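You operate a simulated robot arm through the tools that you are given. There is no shell and no other tool. Be economical: measure what you need, move in short steps, check, and stop when the job is done.

Carry out the task below with a simulated robot arm. There is one attempt and no reset: what you move stays moved.

JOB
Sand the beige wooden block clean in the vise and put it back.
Fine: clamp it first, take the old paint off with the sanding block, then open the vise; sanding block back; leave the other. Set down upright: what you pick out. What is to be rubbed or washed off counts as gone when no trace of it is left.

The check looks at the end state, three seconds after you hand in, the way a careful person would. Anything else that was tipped, shoved, dropped, spilled or broken makes it a failure.

ROBOT AND FRAMES
A 7-joint arm with a two-finger parallel gripper, fixed in place. Base frame: the origin is at the foot of the arm, x ahead of it, y to its left, z up; the work surface is at about z = 88. Readings come in cm, degrees, newtons and seconds.
With the tool pointing down near the work surface it reaches from about 24 to 68 cm from the base axis. Its first joint turns from -66.0 to 66.0 degrees. Payload 2.4 kg.
The TCP is the grasp point between the finger pads, 3 cm short of the fingertips. In the tool frame z runs along the fingers and y along their closing line. Largest opening 9.4 cm; finger width 2.8, thickness 1; the body of the gripper, 5 by 9.6 cm, starts 5.5 cm behind the TCP.
Orientation is that of the tool frame in the base frame, as a unit quaternion [x, y, z, w]. With the fingers straight down and closing along the base's y, the tool's x points along the base's -x, its y along +y and its z along -z.

CONTROLS
- The arm moves only by the tool drive_tool. Its argument "plan" is text: rows parted by semicolons, each of 7 numbers parted by spaces: the shift along the tool's x, y, z in m, then the turn, a rotation vector about the tool's x, y, z in degrees, then the finger opening in m, from 0 to 0.094. In form: dx dy dz rx ry rz claw; .... A call has 1 to 12 rows; each row is the pose to reach, as a shift and turn from the pose commanded when the call began, along the tool's axes at that moment. A row lasts 0.2 s, in which the tool goes at most 5 cm and 8.6 degrees; a call with a longer step from one row to the next is refused whole, and so is a gripper value outside its range. A pose out of reach is approached as far as the arm can. The call stops where the force on the tool passes 70 N (or 10 N more than at its start, if that is more) or the arm is blocked; 0.2 s more then pass. Each finger travels about 15.3 cm/s and halts on what it meets, pressing with about 41 N; the grip force reading is that of the motor and also rises with nothing between the fingers. The clock runs only during rows and for 0.2 s after the last one: add rows that repeat a pose to give the fingers time. It gives the time, the measured TCP pose, the force on the tool (base axes), the opening and the grip force at its end, in the units of the frame above (readings bear some noise), with the torque about the TCP (base axes, N m) and any sound that the robot's microphone picked up.
- Cameras (640 x 400 px; columns grow to the right, rows downward): "scene" is fixed at [3.98, 47.14, 145.09]; the picture's right is [-0.74, -0.68, 0.00], its down [-0.35, 0.38, -0.86] and it looks along [0.58, -0.63, -0.52] (base axes); focal length 341 px, centre (320, 200). "wrist" rides on the gripper at [7.6, 1.4, -10.2] in the tool frame; the picture's right is [-0.18, 0.98, 0.00], its down [-0.75, -0.14, -0.64] and it looks along [-0.63, -0.12, 0.77] (tool axes); focal length 243 px, centre (320, 200). There is no depth. A picture from a camera that has moved, and an enlarged one, comes with that camera's place and axes in the base frame and with its lens.
- grab_frame(camera): a new picture of that camera. It takes no simulated time.
- close_up(camera, box): a new picture of the part [left, top, right, bottom] of that camera's present view, enlarged. It takes no simulated time.
- sign_off(): hands the job in; it is judged then, once.

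Work in short steps. Places have to be worked out from the pictures, the camera data and where the tool is seen: move nearer, look again, correct. Check each grasp and each placing, and mend what went wrong. You have 120 turns and 76 pictures in all, those below and enlarged ones among them. Open the gripper and draw the arm clear of the work before you hand the job in, unless the task says otherwise; then end with one line.

The tools are called after "Request:" by a JSON object that holds its "method" and its "body". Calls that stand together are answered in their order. drive_tool: Moves the arm, as the interface text tells. Its arguments: {"type":"object","properties":{"plan":{"type":"string"}},"required":["plan"]} The other tools are called the same way: grab_frame (camera) takes a picture; close_up (camera, box) takes an enlarged picture of a part of a camera's view; sign_off () hands the job in.

At the start:

```text
t: 0.0
eef_pos: [46.51, -4.03, 124.19]
orientation: [0.0, 1.0, 0.0, 0.0]
wrist_force: [0.0, -0.2, -0.5]
torque: [-0.02, 0.0, 0.01]
gripper_width: 9.42
grip_force: 0.1
```

scene: 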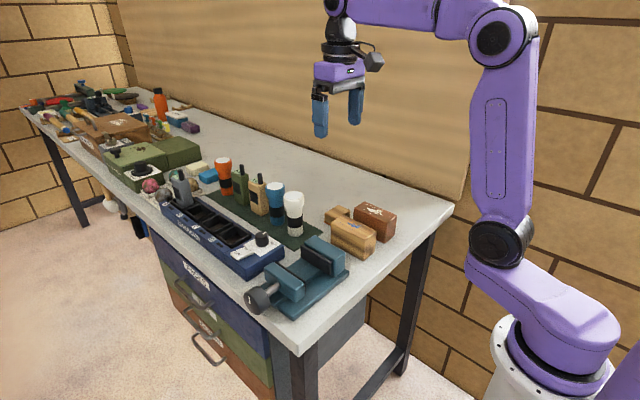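
wrist: 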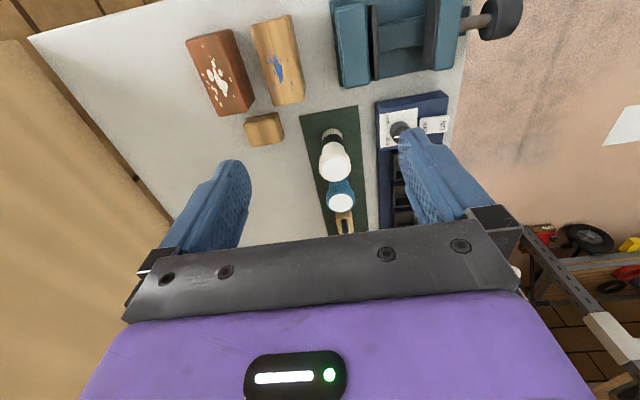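

I'll look closer at the blocks and vise before moving.

Request:
{"method": "close_up", "body": {"camera": "scene", "box": [230, 180, 430, 330]}}

Request:
{"method": "close_up", "body": {"camera": "wrist", "box": [170, 0, 540, 230]}}

```text
2.67 times, centred on (330, 255) of scene
camera zoom: at [3.98, 47.14, 145.09], right [-0.74, -0.68, 0.0], down [-0.35, 0.38, -0.86], along [0.58, -0.63, -0.52], focal length 909 px, centre (293, 53)
```

zoom: 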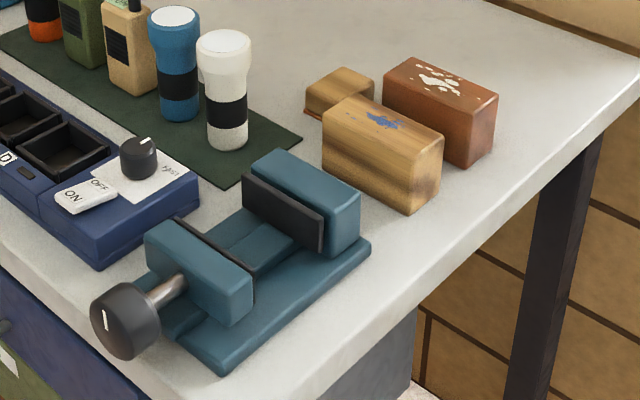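

```text
1.73 times, centred on (355, 115) of wrist
camera zoom: at [38.87, -2.63, 134.6], right [0.18, 0.98, 0.0], down [0.75, -0.14, 0.64], along [0.63, -0.12, -0.77], focal length 420 px, centre (260, 347)
```

zoom: 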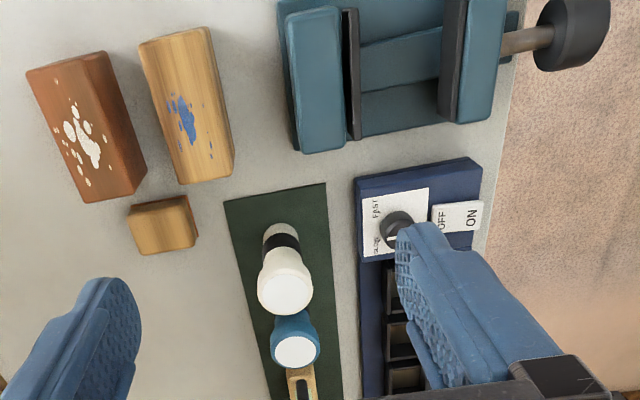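

Next I move the tool back toward the base to see the vise and blocks from above.

Request:
{"method": "drive_tool", "body": {"plan": "0.04 0.01 0 0 0 0 0.094; 0.08 0.02 0 0 0 0 0.094; 0.12 0.04 0 0 0 0 0.094; 0.12 0.04 0 0 0 0 0.094"}}

Request:
{"method": "grab_frame", "body": {"camera": "wrist"}}

```text
t: 1.0
eef_pos: [34.54, 0.09, 124.46]
orientation: [0.0, 1.0, 0.0, 0.0]
wrist_force: [-0.5, 0.3, -0.1]
torque: [-0.01, -0.01, 0.0]
gripper_width: 9.39
grip_force: 0.0
```

```text
71 pictures are left
camera wrist: at [26.83, 1.62, 134.73], right [0.18, 0.98, 0.0], down [0.75, -0.14, 0.64], along [0.63, -0.12, -0.77], focal length 243 px, centre (320, 200)
```

wrist: 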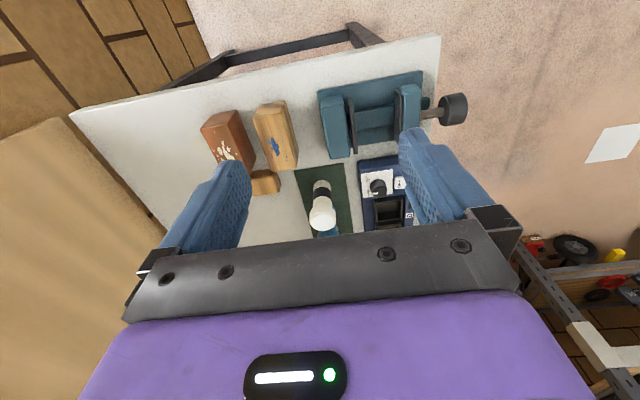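

Request:
{"method": "close_up", "body": {"camera": "wrist", "box": [190, 60, 490, 240]}}

```text
2.13 times, centred on (340, 150) of wrist
camera zoom: at [26.83, 1.62, 134.73], right [0.18, 0.98, 0.0], down [0.75, -0.14, 0.64], along [0.63, -0.12, -0.77], focal length 518 px, centre (277, 307)
```

zoom: 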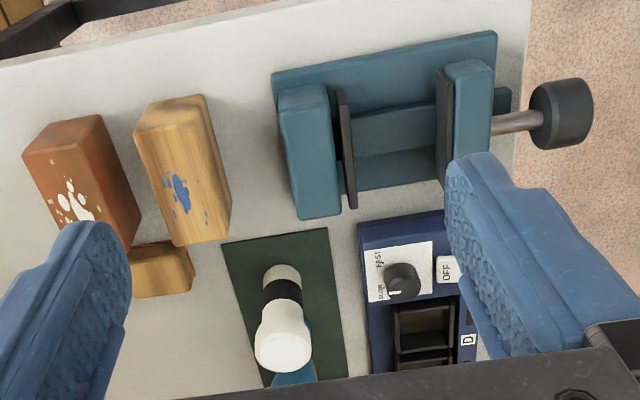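

The beige block is at about (45.5, -10.1), roughly 10.7×5×6.5, with the vise gap at y 3.7–10.6 and the knob near (45, 21, 93). I'll move above the block for a closer look.

Request:
{"method": "drive_tool", "body": {"plan": "-0.04 -0.035 0.02 0 0 0 0.094; -0.08 -0.07 0.04 0 0 0 0.094; -0.11 -0.102 0.06 0 0 0 0.094; -0.11 -0.102 0.10 0 0 0 0.094; -0.11 -0.102 0.14 0 0 0 0.094; -0.11 -0.102 0.14 0 0 0 0.094"}}

Request:
{"method": "grab_frame", "body": {"camera": "wrist"}}

Request:
{"method": "close_up", "body": {"camera": "scene", "box": [230, 180, 430, 330]}}

```text
refused: row 1 steps farther than a row can; nothing moved
```

```text
69 pictures are left
camera wrist: at [26.83, 1.62, 134.73], right [0.18, 0.98, 0.0], down [0.75, -0.14, 0.64], along [0.63, -0.12, -0.77], focal length 243 px, centre (320, 200)
```

wrist: 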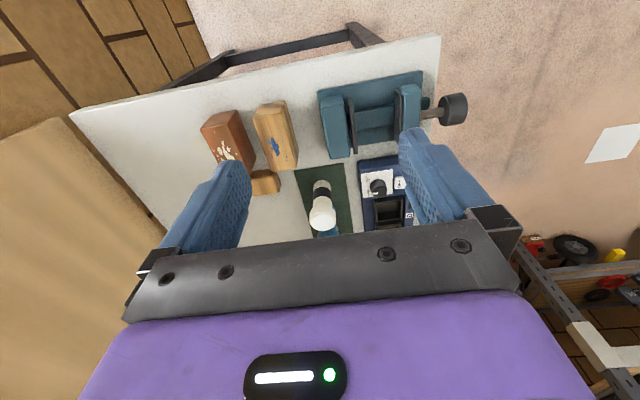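

```text
2.67 times, centred on (330, 255) of scene
camera zoom: at [3.98, 47.14, 145.09], right [-0.74, -0.68, 0.0], down [-0.35, 0.38, -0.86], along [0.58, -0.63, -0.52], focal length 909 px, centre (293, 53)
```

zoom: 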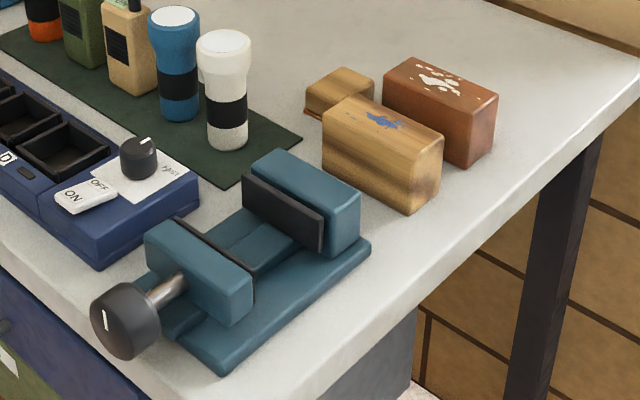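

The step was a little too long and was refused; I repeat it with smaller rows.

Request:
{"method": "drive_tool", "body": {"plan": "-0.03 -0.025 0.02 0 0 0 0.094; -0.06 -0.05 0.04 0 0 0 0.094; -0.09 -0.08 0.06 0 0 0 0.094; -0.11 -0.102 0.09 0 0 0 0.094; -0.11 -0.102 0.12 0 0 0 0.094; -0.11 -0.102 0.14 0 0 0 0.094; -0.11 -0.102 0.14 0 0 0 0.094"}}

Request:
{"method": "grab_frame", "body": {"camera": "wrist"}}

```text
t: 2.6
eef_pos: [45.63, -10.23, 110.4]
orientation: [-0.001, 1.0, 0.0, 0.0]
wrist_force: [0.3, -0.2, 0.5]
torque: [0.01, -0.01, 0.01]
gripper_width: 9.41
grip_force: 0.0
```

```text
67 pictures are left
camera wrist: at [37.97, -8.78, 120.79], right [0.18, 0.98, 0.0], down [0.75, -0.14, 0.64], along [0.63, -0.12, -0.77], focal length 243 px, centre (320, 200)
```

wrist: 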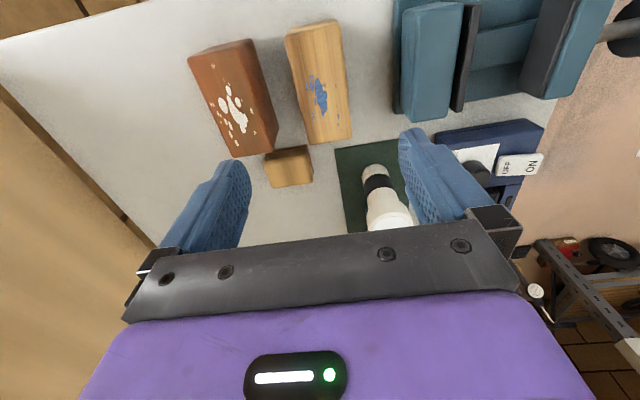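

The block centre is at (45.5, -10.0). I'll narrow to 7.4 cm so the brown block stays clear, then descend for a shallow grasp and close.

Request:
{"method": "drive_tool", "body": {"plan": "0.001 0.002 0.03 0 0 0 0.074; 0.001 0.002 0.06 0 0 0 0.074; 0.001 0.002 0.09 0 0 0 0.074; 0.001 0.002 0.12 0 0 0 0.074; 0.001 0.002 0.14 0 0 0 0.074; 0.001 0.002 0.147 0 0 0 0.074; 0.001 0.002 0.147 0 0 0 0.074"}}

Request:
{"method": "close_up", "body": {"camera": "scene", "box": [270, 160, 430, 280]}}

Request:
{"method": "grab_frame", "body": {"camera": "wrist"}}

```text
t: 4.2
eef_pos: [45.51, -10.07, 95.83]
orientation: [0.0, 1.0, 0.0, 0.0]
wrist_force: [-0.3, -0.3, 0.2]
torque: [-0.02, 0.03, 0.05]
gripper_width: 7.38
grip_force: 0.1
```

```text
3.33 times, centred on (350, 220) of scene
camera zoom: at [3.98, 47.14, 145.09], right [-0.74, -0.68, 0.0], down [-0.35, 0.38, -0.86], along [0.58, -0.63, -0.52], focal length 1136 px, centre (220, 133)
```

zoom: 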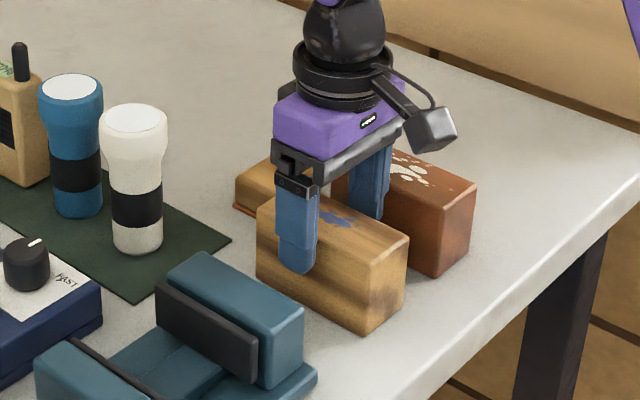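

```text
65 pictures are left
camera wrist: at [37.79, -8.57, 106.17], right [0.18, 0.98, 0.0], down [0.75, -0.14, 0.64], along [0.63, -0.12, -0.77], focal length 243 px, centre (320, 200)
```

wrist: 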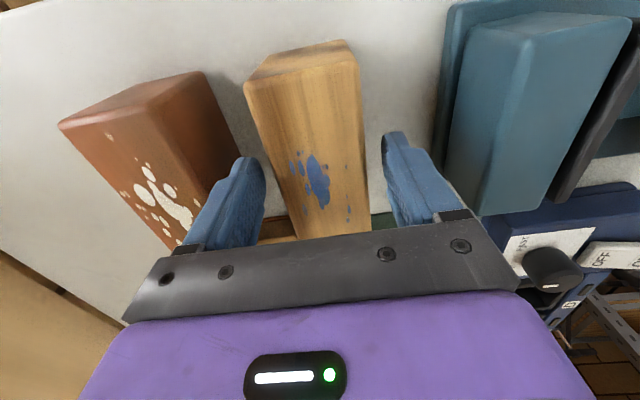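

The fingers straddle the block evenly and the block top reads about 94.3. I close and lift slightly.

Request:
{"method": "drive_tool", "body": {"plan": "0 0 0 0 0 0 0.06; 0 0 0 0 0 0 0.045; 0 0 0 0 0 0 0.03; 0 0 0 0 0 0 0.03; 0 0 0 0 0 0 0.03"}}

```text
t: 5.4
eef_pos: [45.39, -9.96, 95.75]
orientation: [0.0, 1.0, 0.0, 0.0]
wrist_force: [0.2, 0.8, 0.2]
torque: [0.0, -0.01, 0.02]
gripper_width: 5.15
grip_force: 40.9
```

Grip holds at 5.15 cm wide. I lift 12 cm and move over the vise, then look.

Request:
{"method": "drive_tool", "body": {"plan": "0 0 -0.02 0 0 0 0.03; 0 0 -0.05 0 0 0 0.03; 0 0 -0.09 0 0 0 0.03; 0 0 -0.12 0 0 0 0.03; 0.005 0.04 -0.12 0 0 0 0.03; 0.01 0.08 -0.12 0 0 0 0.03; 0.01 0.12 -0.12 0 0 0 0.03; 0.01 0.15 -0.12 0 0 0 0.03; 0.01 0.17 -0.12 0 0 0 0.03; 0.01 0.17 -0.12 0 0 0 0.03"}}

Request:
{"method": "grab_frame", "body": {"camera": "wrist"}}

Request:
{"method": "close_up", "body": {"camera": "scene", "box": [230, 170, 430, 320]}}

```text
t: 7.6
eef_pos: [44.33, 6.86, 107.5]
orientation: [0.0, 1.0, 0.0, 0.0]
wrist_force: [-0.1, 0.7, -2.7]
torque: [0.01, -0.01, -0.02]
gripper_width: 5.13
grip_force: 41.4
```

```text
64 pictures are left
camera wrist: at [36.64, 8.35, 117.81], right [0.18, 0.98, 0.0], down [0.75, -0.14, 0.64], along [0.63, -0.12, -0.77], focal length 243 px, centre (320, 200)
```

wrist: 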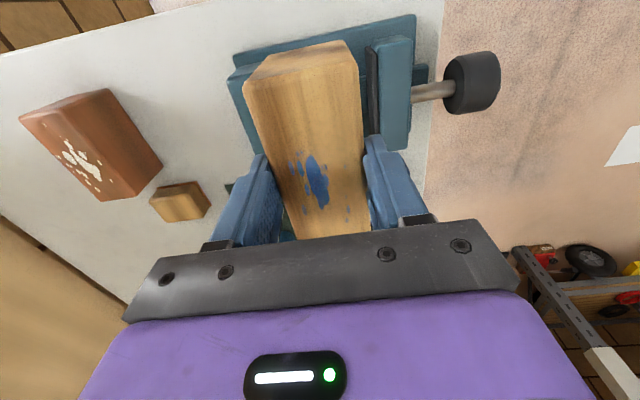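

```text
2.67 times, centred on (330, 245) of scene
camera zoom: at [3.98, 47.14, 145.09], right [-0.74, -0.68, 0.0], down [-0.35, 0.38, -0.86], along [0.58, -0.63, -0.52], focal length 909 px, centre (293, 80)
```

zoom: 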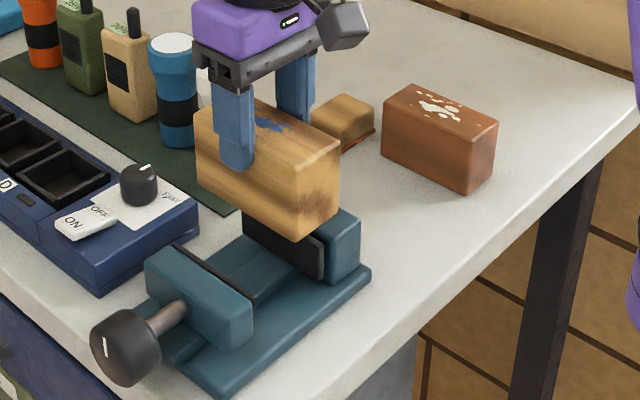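

The block is over the gap (jaws about y 3.8–11.0, tops about 94.5). I nudge 4 mm toward +y and descend to just above the expected seat, then look.

Request:
{"method": "drive_tool", "body": {"plan": "0 0.004 0.02 0 0 0 0.03; 0 0.004 0.04 0 0 0 0.03; 0 0.004 0.055 0 0 0 0.03; 0 0.004 0.068 0 0 0 0.03; 0 0.004 0.075 0 0 0 0.03; 0 0.004 0.075 0 0 0 0.03"}}

Request:
{"method": "close_up", "body": {"camera": "scene", "box": [240, 190, 400, 310]}}

Request:
{"method": "grab_frame", "body": {"camera": "wrist"}}

```text
t: 9.0
eef_pos: [44.52, 7.49, 99.83]
orientation: [0.0, 1.0, 0.001, 0.0]
wrist_force: [0.1, -0.4, -2.7]
torque: [-0.01, -0.02, 0.01]
gripper_width: 5.12
grip_force: 41.1
```

```text
3.33 times, centred on (320, 250) of scene
camera zoom: at [3.98, 47.14, 145.09], right [-0.74, -0.68, 0.0], down [-0.35, 0.38, -0.86], along [0.58, -0.63, -0.52], focal length 1136 px, centre (320, 33)
```

zoom: 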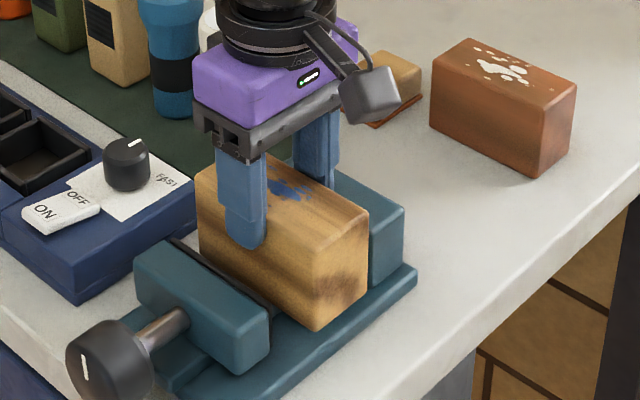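

```text
61 pictures are left
camera wrist: at [36.71, 8.9, 110.3], right [0.18, 0.98, 0.0], down [0.75, -0.14, 0.64], along [0.63, -0.12, -0.77], focal length 243 px, centre (320, 200)
```

wrist: 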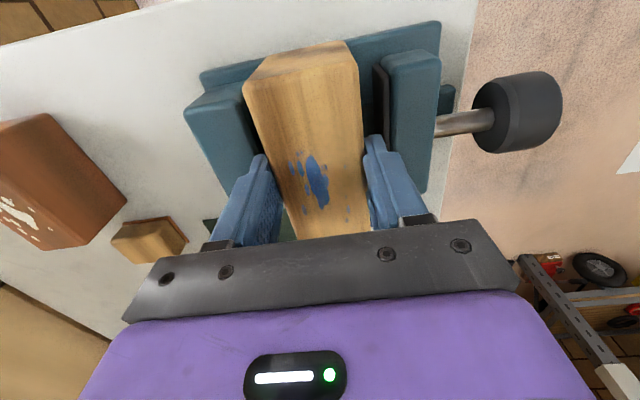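

The block is between the jaws with its bottom at about 92.1. I creep down another 1.2 cm watching the force.

Request:
{"method": "drive_tool", "body": {"plan": "0 0 0.003 0 0 0 0.03; 0 0 0.006 0 0 0 0.03; 0 0 0.009 0 0 0 0.03; 0 0 0.012 0 0 0 0.03"}}

```text
t: 10.0
eef_pos: [44.45, 7.19, 98.88]
orientation: [0.0, 1.0, 0.0, -0.001]
wrist_force: [-0.3, -0.2, -2.2]
torque: [0.0, 0.0, 0.0]
gripper_width: 5.14
grip_force: 41.2
```

No contact yet; I continue down a few millimetres.

Request:
{"method": "drive_tool", "body": {"plan": "0 0 0.002 0 0 0 0.03; 0 0 0.004 0 0 0 0.03; 0 0 0.005 0 0 0 0.03"}}

```text
t: 10.8
eef_pos: [44.46, 7.17, 98.48]
orientation: [0.0, 1.0, 0.001, 0.003]
wrist_force: [-5.2, -1.7, 44.4]
torque: [-0.2, 0.06, 0.13]
gripper_width: 5.14
grip_force: 41.7
```

Contact at z≈98.4: the block is seated with its bottom at about 90.6. I back off 2.5 mm, open modestly, and rise.

Request:
{"method": "drive_tool", "body": {"plan": "0 0 -0.0025 0 0 0 0.03; 0 0 -0.0025 0 0 0 0.056; 0 0 -0.0025 0 0 0 0.062; 0 0 -0.003 0 0 0 0.062; 0 0 -0.03 0 0 0 0.07; 0 0 -0.07 0 0 0 0.07; 0 0 -0.11 0 0 0 0.07; 0 0 -0.11 0 0 0 0.07"}}

Request:
{"method": "close_up", "body": {"camera": "scene", "box": [240, 190, 400, 310]}}

Request:
{"method": "grab_frame", "body": {"camera": "wrist"}}

```text
t: 12.6
eef_pos: [44.55, 7.22, 109.33]
orientation: [0.0, 1.0, 0.0, 0.0]
wrist_force: [-0.2, 0.6, 0.7]
torque: [-0.01, 0.02, -0.04]
gripper_width: 7.0
grip_force: 0.1
```

```text
3.33 times, centred on (320, 250) of scene
camera zoom: at [3.98, 47.14, 145.09], right [-0.74, -0.68, 0.0], down [-0.35, 0.38, -0.86], along [0.58, -0.63, -0.52], focal length 1136 px, centre (320, 33)
```

zoom: 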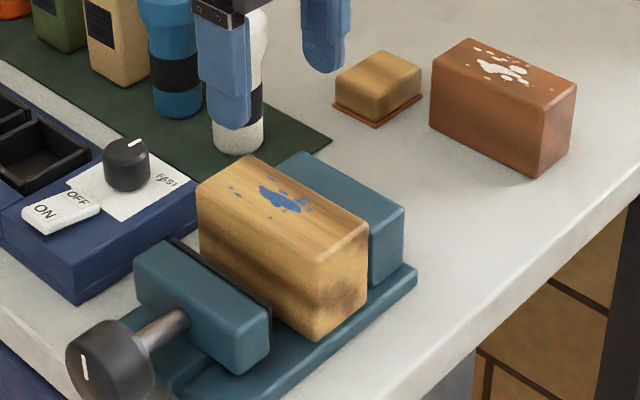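

```text
59 pictures are left
camera wrist: at [36.95, 8.66, 119.65], right [0.18, 0.98, 0.0], down [0.75, -0.14, 0.64], along [0.63, -0.12, -0.77], focal length 243 px, centre (320, 200)
```

wrist: 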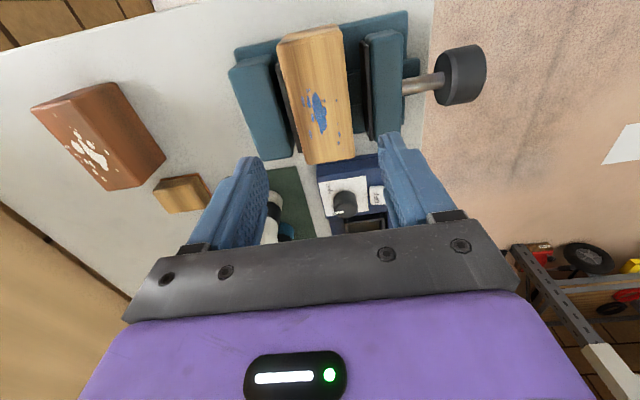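

The block stands in the vise gap. The knob is at about (45.4, 21.2, 93), off the bench edge; I swing out to y≈36 while tilting the tool to point along -y so I can grip it end-on.

Request:
{"method": "drive_tool", "body": {"plan": "0 0.02 0 8 0 0 0.08; 0 0.05 -0.005 16 0 0 0.08; 0 0.08 -0.01 24 0 0 0.09; 0 0.11 -0.01 32 0 0 0.09; 0 0.14 -0.01 40 0 0 0.09; 0 0.17 -0.01 48 0 0 0.09; 0 0.20 -0.01 56 0 0 0.09; 0 0.23 -0.01 64 0 0 0.09; 0 0.25 -0.01 72 0 0 0.09; 0 0.27 -0.01 80 0 0 0.09; 0 0.28 -0.01 88 0 0 0.09; 0 0.28 -0.01 90 0 0 0.09"}}

Request:
{"method": "grab_frame", "body": {"camera": "scene"}}

Request:
{"method": "grab_frame", "body": {"camera": "wrist"}}

```text
t: 15.2
eef_pos: [40.13, 24.29, 109.78]
orientation: [0.0, 0.757, -0.654, 0.0]
wrist_force: [0.0, -0.1, 0.1]
torque: [0.03, 0.01, -0.02]
gripper_width: 8.98
grip_force: 0.0
out of reach, approached as far as the arm can: row 8, 9, 10, 11, 12
```

```text
58 pictures are left
```

scene: 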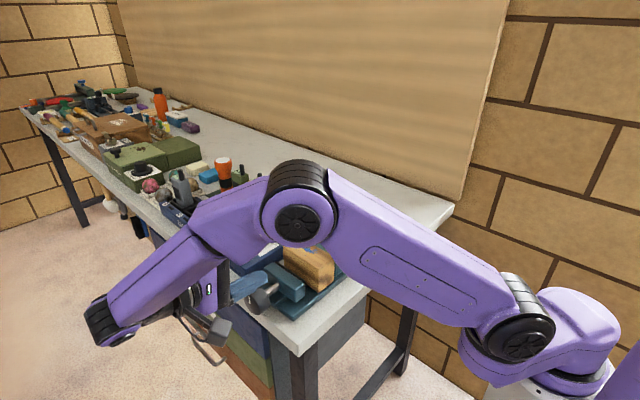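

```text
57 pictures are left
camera wrist: at [32.42, 34.71, 109.89], right [0.18, 0.14, -0.97], down [0.75, 0.61, 0.23], along [0.63, -0.78, 0.01], focal length 243 px, centre (320, 200)
```

wrist: 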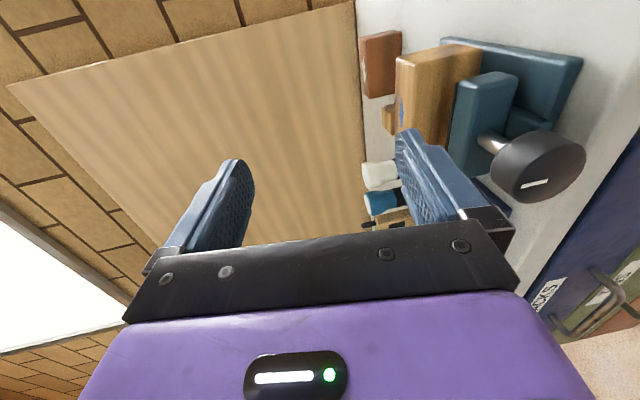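

The full horizontal pose is out of reach, so I'll grip the knob from above instead and turn it by tilting about the y axis. First I rotate the tool back upright.

Request:
{"method": "drive_tool", "body": {"plan": "0 0 0 -8 0 0 0.09; 0 0 0 -16 0 0 0.09; 0 0 0 -24 0 0 0.09; 0 0 0 -32 0 0 0.09; 0 0 0 -40 0 0 0.09; 0 0 0 -48 0 0 0.09; 0 0 0 -56 0 0 0.09; 0 0 0 -64 0 0 0.09; 0 0 0 -72 0 0 0.09; 0 0 0 -80 0 0 0.09; 0 0 0 -82 0 0 0.09"}}

```text
t: 17.6
eef_pos: [40.32, 24.69, 109.28]
orientation: [0.0, 1.0, 0.005, 0.0]
wrist_force: [-0.8, -0.3, 0.1]
torque: [-0.01, 0.02, -0.02]
gripper_width: 8.99
grip_force: 0.0
```

The tool is vertical again. Now I yaw 90° so the fingers close along x and the camera sits on the +y side, moving above the knob.

Request:
{"method": "drive_tool", "body": {"plan": "-0.005 -0.003 0 -0.5 0 8 0.09; -0.01 -0.006 0 -0.5 0 16 0.09; -0.015 -0.01 0 -0.5 0 24 0.09; -0.02 -0.014 0 -0.5 0 32 0.09; -0.025 -0.017 0 -0.5 0 40 0.09; -0.03 -0.02 0 -0.5 0 48 0.09; -0.035 -0.024 0 -0.5 0 56 0.09; -0.04 -0.028 0 -0.5 0 64 0.09; -0.045 -0.032 0 -0.5 0 72 0.09; -0.05 -0.035 0 -0.5 0 80 0.09; -0.051 -0.035 0 0 0 88 0.09; -0.051 -0.035 0 0 0 90 0.09"}}

Request:
{"method": "grab_frame", "body": {"camera": "wrist"}}

Request:
{"method": "grab_frame", "body": {"camera": "scene"}}

```text
t: 20.2
eef_pos: [45.22, 21.08, 109.45]
orientation: [0.707, 0.707, 0.002, -0.003]
wrist_force: [-0.2, -0.1, -0.1]
torque: [0.0, -0.04, 0.0]
gripper_width: 8.99
grip_force: 0.0
```

```text
56 pictures are left
camera wrist: at [46.74, 28.74, 119.81], right [0.98, -0.19, 0.0], down [-0.14, -0.76, 0.64], along [-0.12, -0.63, -0.77], focal length 243 px, centre (320, 200)
```

wrist: 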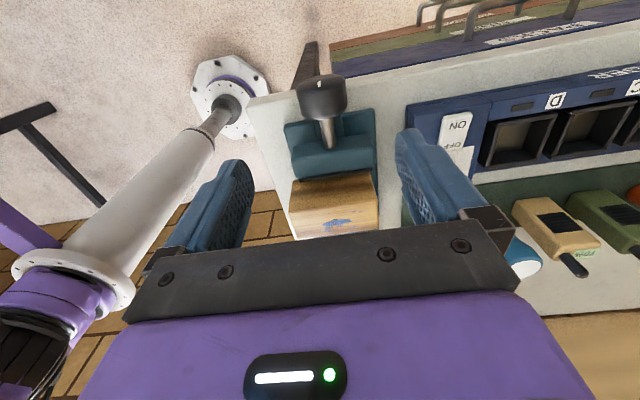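

```text
55 pictures are left
```

scene: 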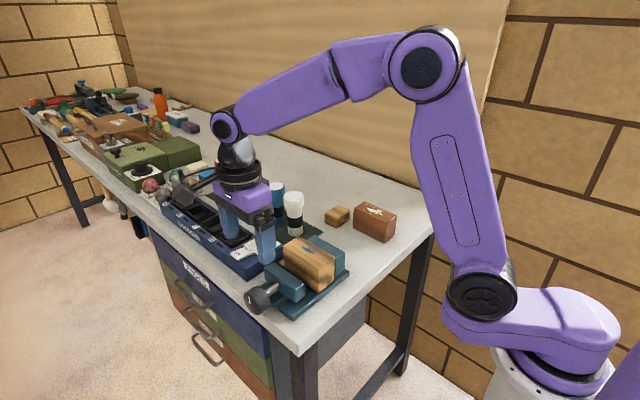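

Request:
{"method": "close_up", "body": {"camera": "scene", "box": [230, 230, 350, 330]}}

Request:
{"method": "close_up", "body": {"camera": "wrist", "box": [260, 50, 420, 170]}}

```text
4.00 times, centred on (290, 280) of scene
camera zoom: at [3.98, 47.14, 145.09], right [-0.74, -0.68, 0.0], down [-0.35, 0.38, -0.86], along [0.58, -0.63, -0.52], focal length 1363 px, centre (440, -120)
```

zoom: 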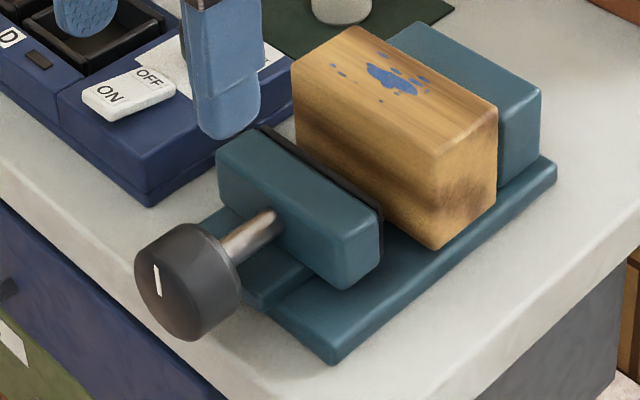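

```text
3.33 times, centred on (340, 110) of wrist
camera zoom: at [46.74, 28.74, 119.81], right [0.98, -0.19, 0.0], down [-0.14, -0.76, 0.64], along [-0.12, -0.63, -0.77], focal length 809 px, centre (253, 500)
```

zoom: 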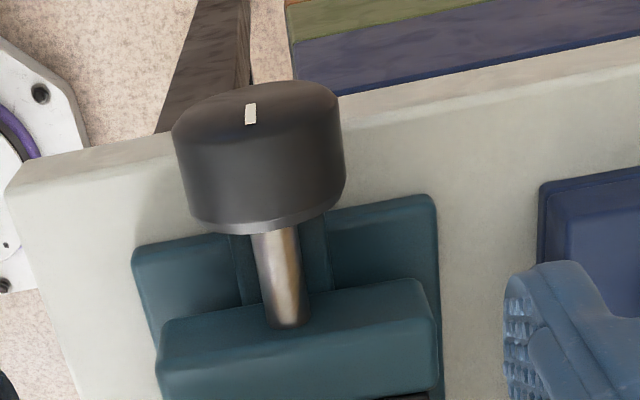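

Refined knob: axis at about (45.4, y 20–22.3, z 93.4), diameter 5. I descend over it with fingers open 7.4 cm, slightly shallow, and close gently.

Request:
{"method": "drive_tool", "body": {"plan": "0.003 0.002 0.04 0 0 0 0.076; 0.003 0.002 0.08 0 0 0 0.076; 0.003 0.002 0.12 0 0 0 0.076; 0.003 0.002 0.14 0 0 0 0.076; 0.003 0.002 0.1525 0 0 0 0.076; 0.003 0.002 0.1525 0 0 0 0.076"}}

Request:
{"method": "close_up", "body": {"camera": "scene", "box": [200, 220, 360, 340]}}

Request:
{"method": "grab_frame", "body": {"camera": "wrist"}}

```text
t: 21.6
eef_pos: [45.58, 21.41, 93.93]
orientation: [0.707, 0.707, 0.002, -0.003]
wrist_force: [-0.6, -0.5, 0.8]
torque: [0.0, 0.01, 0.0]
gripper_width: 7.6
grip_force: 0.0
```

```text
3.33 times, centred on (280, 280) of scene
camera zoom: at [3.98, 47.14, 145.09], right [-0.74, -0.68, 0.0], down [-0.35, 0.38, -0.86], along [0.58, -0.63, -0.52], focal length 1136 px, centre (453, -67)
```

zoom: 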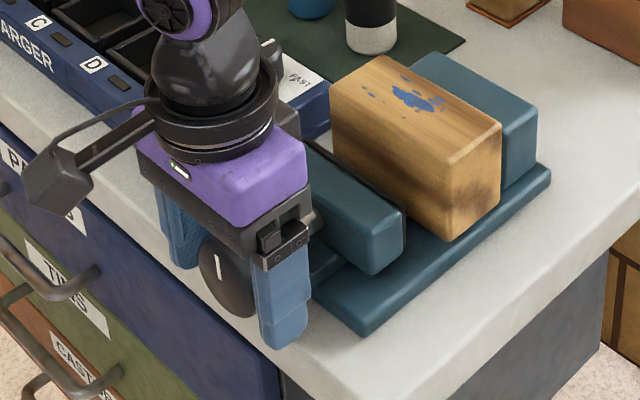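

```text
51 pictures are left
camera wrist: at [46.97, 29.01, 104.38], right [0.98, -0.18, 0.0], down [-0.14, -0.76, 0.64], along [-0.12, -0.63, -0.77], focal length 243 px, centre (320, 200)
```

wrist: 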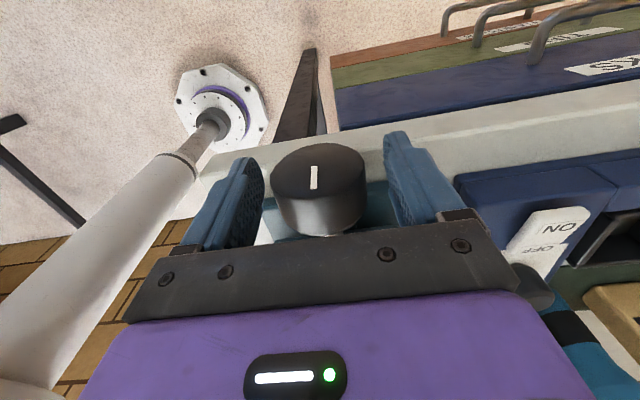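

The fingers straddle the knob evenly. I close on it.

Request:
{"method": "drive_tool", "body": {"plan": "0 0 0 0 0 0 0.06; 0 0 0 0 0 0 0.045; 0 0 0 0 0 0 0.04; 0 0 0 0 0 0 0.04"}}

```text
t: 22.6
eef_pos: [45.52, 21.39, 93.95]
orientation: [0.708, 0.706, 0.002, -0.003]
wrist_force: [-6.6, -0.4, 0.2]
torque: [0.05, 0.03, -0.28]
gripper_width: 5.4
grip_force: 44.8
```

Gripped (5.4 cm). I turn about -y by 32° (clockwise from the handle end) as a test.

Request:
{"method": "drive_tool", "body": {"plan": "0 0 0 -8 0 0 0.04; 0 0 0 -16 0 0 0.04; 0 0 0 -24 0 0 0.04; 0 0 0 -32 0 0 0.04; 0 0 0 -32 0 0 0.04"}}

Request:
{"method": "close_up", "body": {"camera": "scene", "box": [200, 220, 360, 340]}}

```text
t: 23.6
eef_pos: [45.29, 22.53, 95.26]
orientation: [0.686, 0.691, 0.164, 0.158]
wrist_force: [-44.0, 3.3, -10.6]
torque: [-0.18, 1.03, -0.91]
gripper_width: 6.48
grip_force: 21.9
out of reach, approached as far as the arm can: row 4, 5
stopped in row 5: the force on the tool passed its limit at 89 N (the readings are from after the stop); the commanded pose is now the measured one
```

```text
3.33 times, centred on (280, 280) of scene
camera zoom: at [3.87, 47.16, 145.09], right [-0.74, -0.68, 0.0], down [-0.35, 0.38, -0.86], along [0.58, -0.63, -0.52], focal length 1136 px, centre (453, -67)
```

zoom: 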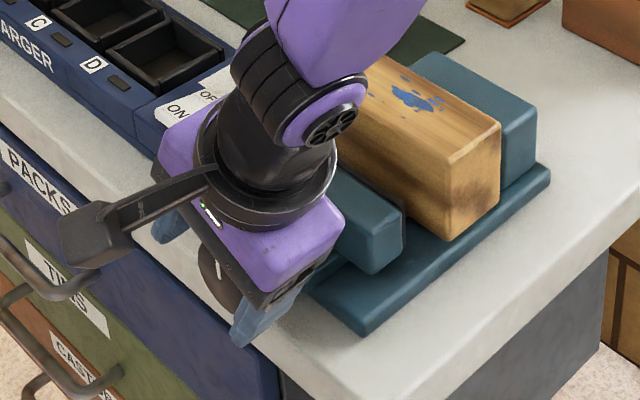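

The arm hit its reach at about 26° and the grip slipped. I open and back off along the tool axis, then look at the knob's mark.

Request:
{"method": "drive_tool", "body": {"plan": "0 0 0 0 0 0 0.07; 0 0 0 0 0 0 0.08; 0 0 -0.03 0 0 0 0.08; 0 0 -0.06 0 0 0 0.08; 0 0 -0.06 0 0 0 0.08"}}

Request:
{"method": "grab_frame", "body": {"camera": "wrist"}}

Request:
{"method": "grab_frame", "body": {"camera": "scene"}}

```text
t: 24.8
eef_pos: [43.43, 22.39, 101.24]
orientation: [0.686, 0.689, 0.171, 0.162]
wrist_force: [-0.1, -0.8, 0.6]
torque: [-0.03, -0.01, 0.0]
gripper_width: 7.97
grip_force: 0.0
```

```text
49 pictures are left
camera wrist: at [39.97, 29.87, 111.21], right [0.87, -0.18, 0.45], down [-0.41, -0.76, 0.5], along [0.25, -0.62, -0.74], focal length 243 px, centre (320, 200)
```

wrist: 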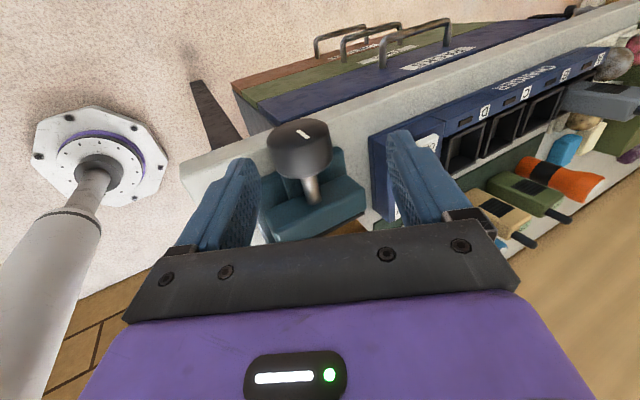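

```text
48 pictures are left
```

scene: 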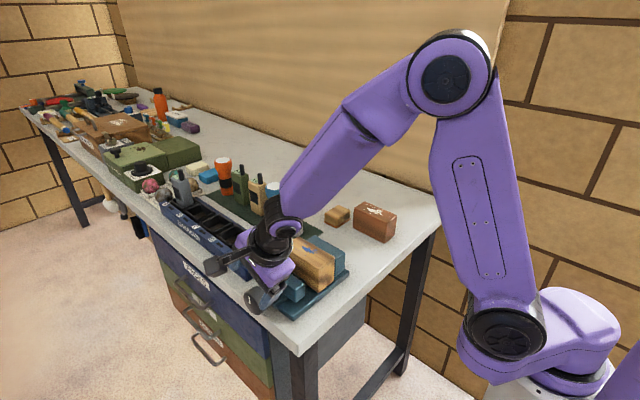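

Request:
{"method": "close_up", "body": {"camera": "wrist", "box": [250, 100, 370, 220]}}

Request:
{"method": "close_up", "body": {"camera": "scene", "box": [220, 230, 350, 330]}}

```text
3.33 times, centred on (310, 160) of wrist
camera zoom: at [39.97, 29.87, 111.21], right [0.87, -0.18, 0.45], down [-0.41, -0.76, 0.5], along [0.25, -0.62, -0.74], focal length 809 px, centre (353, 333)
```

zoom: 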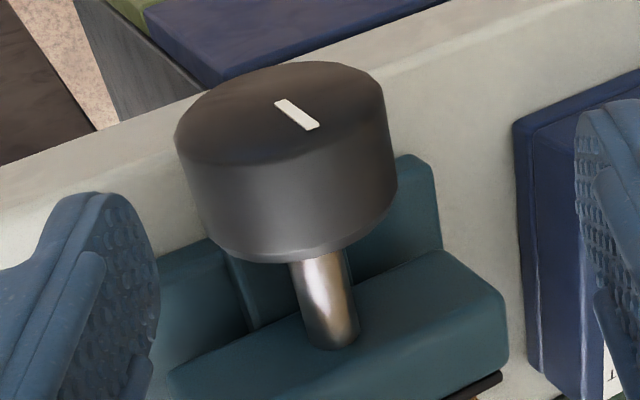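

```text
4.00 times, centred on (285, 280) of scene
camera zoom: at [3.98, 47.14, 145.09], right [-0.74, -0.68, 0.0], down [-0.35, 0.38, -0.86], along [0.58, -0.63, -0.52], focal length 1363 px, centre (460, -120)
```

zoom: 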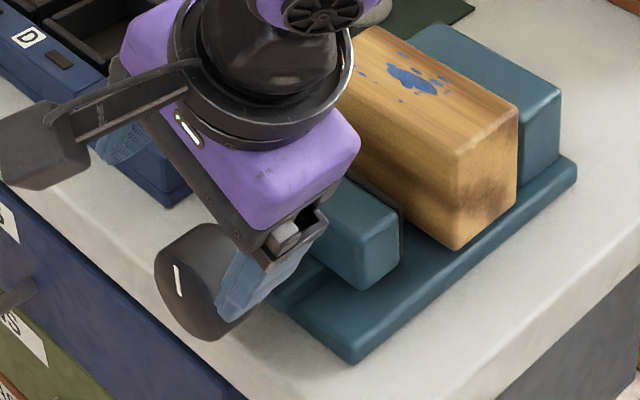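

The mark is still vertical, so the grip slipped and the knob didn't turn. I go back upright above the knob to try again with a small test either way.

Request:
{"method": "drive_tool", "body": {"plan": "0 0.005 -0.02 0 0 0 0.076; 0 0.01 -0.03 8 0 0 0.076; -0.005 0.015 -0.025 16 0 0 0.076; -0.011 0.02 -0.02 24 0 0 0.076; -0.011 0.027 -0.007 27 0 0 0.076; -0.011 0.027 -0.007 27 0 0 0.076"}}

```text
t: 26.2
eef_pos: [45.5, 21.25, 103.08]
orientation: [0.704, 0.71, 0.006, -0.003]
wrist_force: [0.1, 0.0, -0.1]
torque: [0.0, -0.01, -0.02]
gripper_width: 7.58
grip_force: 0.1
```

Descend with the TCP on the knob axis and grip again.

Request:
{"method": "drive_tool", "body": {"plan": "0 0 0.03 0 0 0 0.076; 0 0 0.06 0 0 0 0.076; 0 0 0.085 0 0 0 0.076; 0 0 0.095 0 0 0 0.076; 0 0 0.095 0 0 0 0.06; 0 0 0.095 0 0 0 0.045; 0 0 0.095 0 0 0 0.035; 0 0 0.095 0 0 0 0.035"}}

```text
t: 28.0
eef_pos: [45.5, 21.43, 93.65]
orientation: [0.704, 0.71, 0.008, -0.003]
wrist_force: [11.6, 2.7, -7.2]
torque: [0.5, 0.03, 0.11]
gripper_width: 5.55
grip_force: 45.1
```

Now a small +16° turn (body leaning outward) and read the torque.

Request:
{"method": "drive_tool", "body": {"plan": "0 0 0 5 0 0 0.035; 0 0 0 10 0 0 0.035; 0 0 0 16 0 0 0.035; 0 0 0 16 0 0 0.035"}}

Request:
{"method": "close_up", "body": {"camera": "wrist", "box": [200, 100, 440, 260]}}

```text
t: 29.0
eef_pos: [45.53, 21.42, 93.46]
orientation: [0.697, 0.704, -0.092, -0.1]
wrist_force: [6.2, 8.3, -2.2]
torque: [-0.33, -0.89, 0.24]
gripper_width: 5.53
grip_force: 45.2
```

```text
2.50 times, centred on (320, 180) of wrist
camera zoom: at [49.59, 29.04, 103.16], right [0.95, -0.17, -0.27], down [0.04, -0.76, 0.65], along [-0.32, -0.62, -0.71], focal length 606 px, centre (320, 250)
```

zoom: 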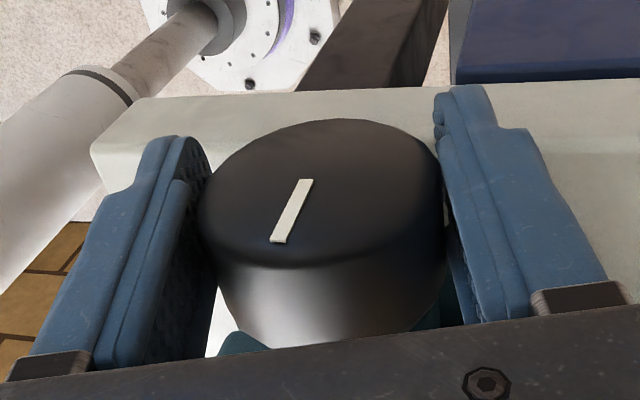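

The mark stays vertical in the world while the tool turned, with ~0.9 N·m resisting: the knob doesn't rotate. I rotate back and test whether it pushes in along -y.

Request:
{"method": "drive_tool", "body": {"plan": "0 0 0 -6 0 0 0.035; 0 0 0 -12 0 0 0.035; 0 0 0 -16 0 0 0.035; -0.003 0 0 -16 0 0 0.035; -0.006 0 0 -16 0 0 0.035; -0.006 0 0 -16 0 0 0.035"}}

Request:
{"method": "close_up", "body": {"camera": "scene", "box": [200, 220, 360, 340]}}

```text
t: 30.4
eef_pos: [45.45, 21.47, 93.47]
orientation: [0.702, 0.712, 0.008, -0.003]
wrist_force: [4.8, 35.9, -6.8]
torque: [0.2, 0.0, 0.01]
gripper_width: 5.53
grip_force: 44.8
```

```text
3.33 times, centred on (280, 280) of scene
camera zoom: at [4.0, 47.24, 145.05], right [-0.74, -0.68, 0.0], down [-0.35, 0.38, -0.86], along [0.58, -0.63, -0.52], focal length 1136 px, centre (453, -67)
```

zoom: 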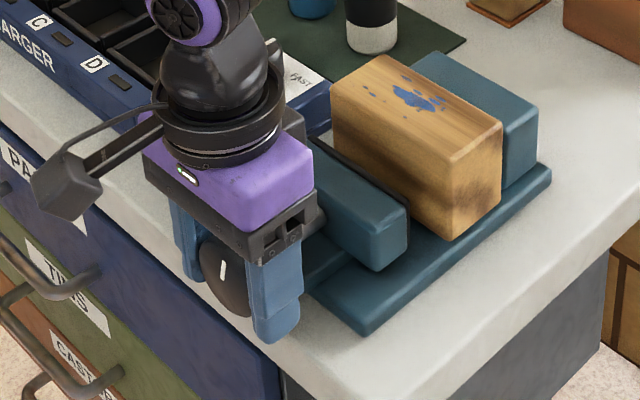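

Pushing meets 36 N with no motion, so it's a screw. I release the push and test a small clockwise turn again, watching the mark carefully.

Request:
{"method": "drive_tool", "body": {"plan": "0.006 0 0 0 0 0 0.035; 0.006 0 0 -4 0 0 0.035; 0.006 0 0 -8 0 0 0.035; 0.006 0 0 -12 0 0 0.035; 0.006 0 0 -12 0 0 0.035"}}

Request:
{"method": "close_up", "body": {"camera": "wrist", "box": [200, 100, 440, 260]}}

```text
t: 31.6
eef_pos: [45.48, 21.28, 93.46]
orientation: [0.701, 0.705, 0.079, 0.071]
wrist_force: [-21.6, 1.0, 27.4]
torque: [-0.93, -0.01, -0.07]
gripper_width: 5.55
grip_force: 44.8
```

```text
2.50 times, centred on (320, 180) of wrist
camera zoom: at [44.56, 28.85, 104.04], right [0.96, -0.18, 0.21], down [-0.27, -0.76, 0.59], along [0.05, -0.62, -0.78], focal length 606 px, centre (320, 250)
```

zoom: 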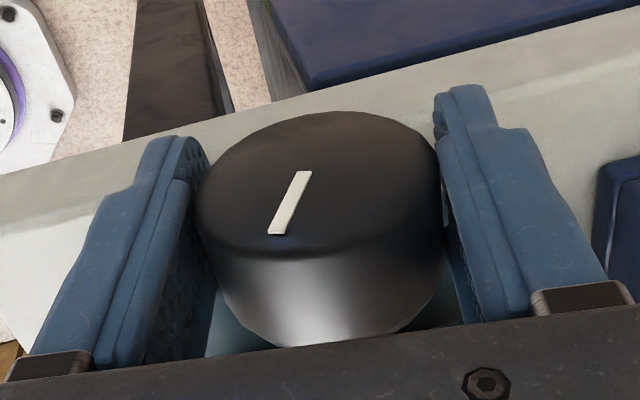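

Now the mark moved with the tool: clockwise turns the screw, and the counter-clockwise end stop is what blocked before. I open, rewind to about +35° lean around the knob, and regrip.

Request:
{"method": "drive_tool", "body": {"plan": "0 0 -0.001 0 0 0 0.06; 0 0 -0.002 0 0 0 0.074; 0 0.001 -0.003 8 0 0 0.074; 0 0.002 -0.004 16 0 0 0.074; 0 0.002 -0.005 24 0 0 0.074; 0 0.003 -0.005 32 0 0 0.074; 0 0.003 -0.005 40 0 0 0.074; 0 0.003 -0.005 47 0 0 0.074; 0 0.003 -0.005 47 0 0 0.074"}}

Request:
{"method": "grab_frame", "body": {"camera": "wrist"}}

Request:
{"method": "close_up", "body": {"camera": "scene", "box": [200, 220, 360, 340]}}

```text
t: 33.6
eef_pos: [45.77, 21.34, 94.07]
orientation: [0.671, 0.679, -0.208, -0.215]
wrist_force: [0.2, -0.9, -0.4]
torque: [0.0, -0.02, -0.03]
gripper_width: 7.39
grip_force: 0.0
```

```text
42 pictures are left
camera wrist: at [52.65, 28.91, 101.86], right [0.81, -0.17, -0.56], down [0.26, -0.76, 0.6], along [-0.53, -0.63, -0.57], focal length 243 px, centre (320, 200)
```

wrist: 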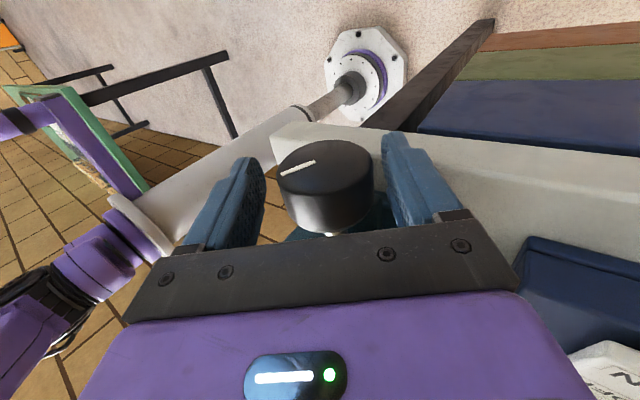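

```text
3.33 times, centred on (280, 280) of scene
camera zoom: at [3.98, 47.14, 145.09], right [-0.74, -0.68, 0.0], down [-0.35, 0.38, -0.86], along [0.58, -0.63, -0.52], focal length 1136 px, centre (453, -67)
```

zoom: 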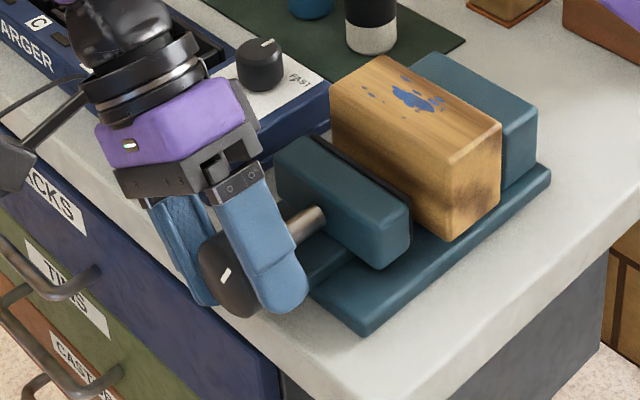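

The mark shows ~28° of turn and the jaw has moved in slightly (~0.5 cm). I grip and turn clockwise 52° about the knob axis, following it inward.

Request:
{"method": "drive_tool", "body": {"plan": "0 0 0 0 0 0 0.06; 0 0 0 0 0 0 0.045; 0 0 0 0 0 0 0.035; 0 0 0 0 0 0 0.035; -0.001 -0.0005 0 -8 0 0 0.035; -0.002 -0.001 0 -16 0 0 0.035; -0.004 -0.0018 0.0005 -26 0 0 0.035"}}

```text
refused: row 7 steps farther than a row can; nothing moved
```

Request:
{"method": "drive_tool", "body": {"plan": "0 0 0 0 0 0 0.06; 0 0 0 0 0 0 0.045; 0 0 0 0 0 0 0.035; 0 0 0 0 0 0 0.035; -0.001 -0.0005 0 -8 0 0 0.035; -0.003 -0.001 0 -16 0 0 0.035; -0.004 -0.0018 0.0005 -24 0 0 0.035; -0.005 -0.0024 0.001 -32 0 0 0.035; -0.007 -0.003 0.0016 -40 0 0 0.035; -0.008 -0.0036 0.002 -48 0 0 0.035; -0.008 -0.0038 0.0022 -52 0 0 0.035"}}

Request:
{"method": "close_up", "body": {"camera": "scene", "box": [200, 220, 360, 340]}}

Request:
{"method": "grab_frame", "body": {"camera": "wrist"}}

```text
t: 36.0
eef_pos: [45.09, 21.07, 94.32]
orientation: [0.694, 0.704, 0.115, 0.101]
wrist_force: [-22.6, 32.1, 40.8]
torque: [-0.7, 0.19, -0.51]
gripper_width: 5.16
grip_force: 45.4
```

```text
3.33 times, centred on (280, 280) of scene
camera zoom: at [3.85, 47.21, 145.07], right [-0.74, -0.68, 0.0], down [-0.35, 0.38, -0.86], along [0.58, -0.63, -0.51], focal length 1136 px, centre (453, -67)
```

zoom: 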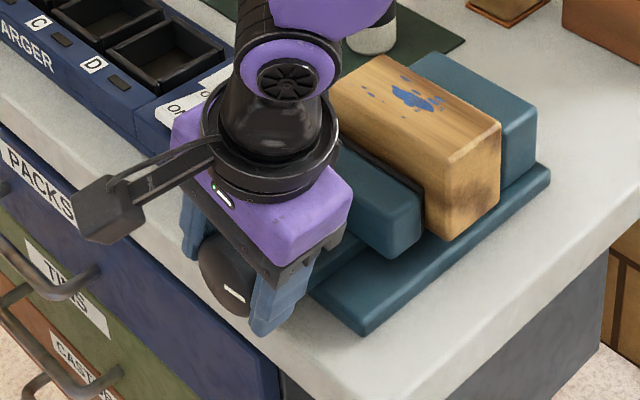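

```text
39 pictures are left
camera wrist: at [43.19, 28.66, 104.78], right [0.94, -0.17, 0.29], down [-0.31, -0.77, 0.56], along [0.13, -0.62, -0.78], focal length 243 px, centre (320, 200)
```

wrist: 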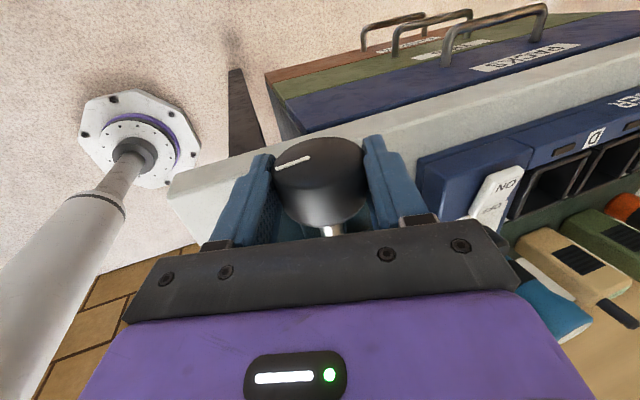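

The screw turned ~52° more and the jaw closes on the block; the knob itself seems not to travel. I release, rewind to +35° and look.

Request:
{"method": "drive_tool", "body": {"plan": "0.003 0 -0.001 0 0 0 0.06; 0.005 0 -0.002 0 0 0 0.074; 0.005 0.001 -0.002 8 0 0 0.074; 0.005 0.002 -0.002 16 0 0 0.074; 0.005 0.003 -0.002 24 0 0 0.074; 0.005 0.004 -0.001 32 0 0 0.074; 0.005 0.005 -0.001 40 0 0 0.074; 0.005 0.006 -0.001 47 0 0 0.074; 0.005 0.006 0 52 0 0 0.074; 0.005 0.006 0 52 0 0 0.074"}}

Request:
{"method": "close_up", "body": {"camera": "scene", "box": [200, 220, 360, 340]}}

```text
t: 38.2
eef_pos: [45.93, 21.11, 94.24]
orientation: [0.671, 0.679, -0.208, -0.215]
wrist_force: [-0.3, -0.1, 0.2]
torque: [-0.01, -0.02, 0.0]
gripper_width: 7.39
grip_force: 0.0
```

```text
3.33 times, centred on (280, 280) of scene
camera zoom: at [3.98, 47.14, 145.09], right [-0.74, -0.68, 0.0], down [-0.35, 0.38, -0.86], along [0.58, -0.63, -0.52], focal length 1136 px, centre (453, -67)
```

zoom: 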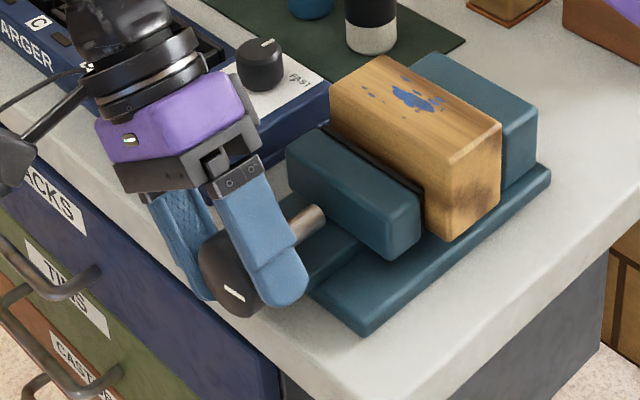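

Jaw moves about 0.9 cm per 50°. Another stroke without following in y.

Request:
{"method": "drive_tool", "body": {"plan": "0 0 0 0 0 0 0.06; 0 0 0 0 0 0 0.045; 0 0 0 0 0 0 0.035; 0 0 0 0 0 0 0.035; 0 -0.001 0 -8 0 0 0.035; 0 -0.0022 0 -16 0 0 0.035; 0 -0.0034 0.0003 -24 0 0 0.035; 0 -0.0045 0.0008 -32 0 0 0.035; 0 -0.0054 0.0012 -40 0 0 0.035; 0 -0.006 0.0016 -48 0 0 0.035; 0 -0.0064 0.002 -52 0 0 0.035"}}

Request:
{"method": "drive_tool", "body": {"plan": "0 0 -0.001 0 0 0 0.06; 0 0 -0.002 0 0 0 0.074; 0 0.001 -0.002 8 0 0 0.074; 0 0.002 -0.002 16 0 0 0.074; 0 0.003 -0.002 24 0 0 0.074; 0 0.004 -0.001 32 0 0 0.074; 0 0.005 -0.001 40 0 0 0.074; 0 0.006 -0.001 47 0 0 0.074; 0 0.006 0 52 0 0 0.074; 0 0.006 0 52 0 0 0.074"}}

Request:
{"method": "close_up", "body": {"camera": "scene", "box": [200, 220, 360, 340]}}

```text
t: 40.6
eef_pos: [45.06, 21.16, 94.44]
orientation: [0.696, 0.702, 0.111, 0.101]
wrist_force: [-1.4, 4.8, 9.9]
torque: [-1.22, 0.12, -0.05]
gripper_width: 5.14
grip_force: 44.7
```

```text
t: 42.8
eef_pos: [45.75, 21.0, 94.54]
orientation: [0.671, 0.678, -0.208, -0.215]
wrist_force: [0.6, 0.5, 0.5]
torque: [-0.02, 0.0, -0.03]
gripper_width: 7.4
grip_force: 0.1
```

```text
3.33 times, centred on (280, 280) of scene
camera zoom: at [3.98, 47.14, 145.09], right [-0.74, -0.68, 0.0], down [-0.35, 0.38, -0.86], along [0.58, -0.63, -0.52], focal length 1136 px, centre (453, -67)
```

zoom: 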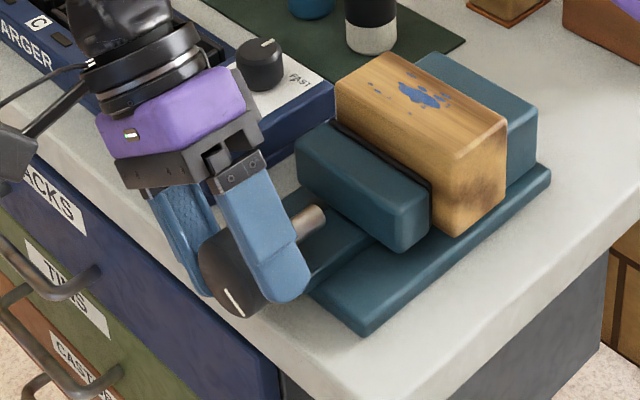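

The block is now being pushed toward the fixed jaw. Another stroke, re-centred on the knob.

Request:
{"method": "drive_tool", "body": {"plan": "0 0.0035 0.0016 0 0 0 0.07; 0 0.0035 0.0016 0 0 0 0.05; 0 0.0035 0.0016 0 0 0 0.035; 0 0.0035 0.0016 0 0 0 0.035; 0 0.0025 0.0016 -8 0 0 0.035; 0 0.0013 0.0016 -16 0 0 0.035; 0 0 0.0019 -24 0 0 0.035; 0 -0.001 0.0024 -32 0 0 0.035; 0 -0.0019 0.0028 -40 0 0 0.035; 0 -0.0025 0.0032 -48 0 0 0.035; 0 -0.0029 0.0036 -52 0 0 0.035"}}

Request:
{"method": "close_up", "body": {"camera": "wrist", "box": [200, 100, 440, 260]}}

```text
t: 45.2
eef_pos: [45.16, 21.08, 94.41]
orientation: [0.697, 0.702, 0.109, 0.101]
wrist_force: [-20.0, 2.5, 16.3]
torque: [-0.5, 1.17, -0.11]
gripper_width: 5.17
grip_force: 44.6
```

```text
2.50 times, centred on (320, 180) of wrist
camera zoom: at [43.36, 28.67, 104.83], right [0.94, -0.18, 0.29], down [-0.32, -0.76, 0.56], along [0.12, -0.62, -0.77], focal length 606 px, centre (320, 250)
```

zoom: 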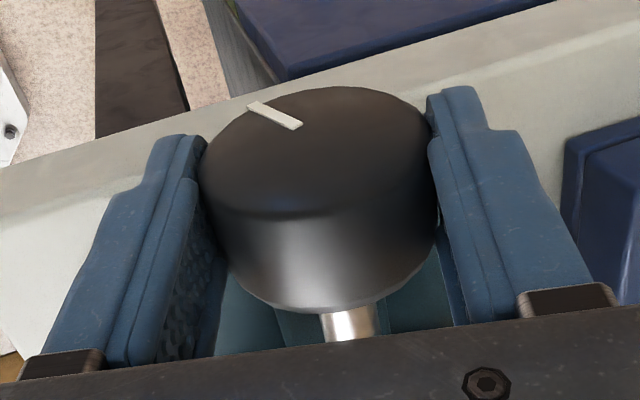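

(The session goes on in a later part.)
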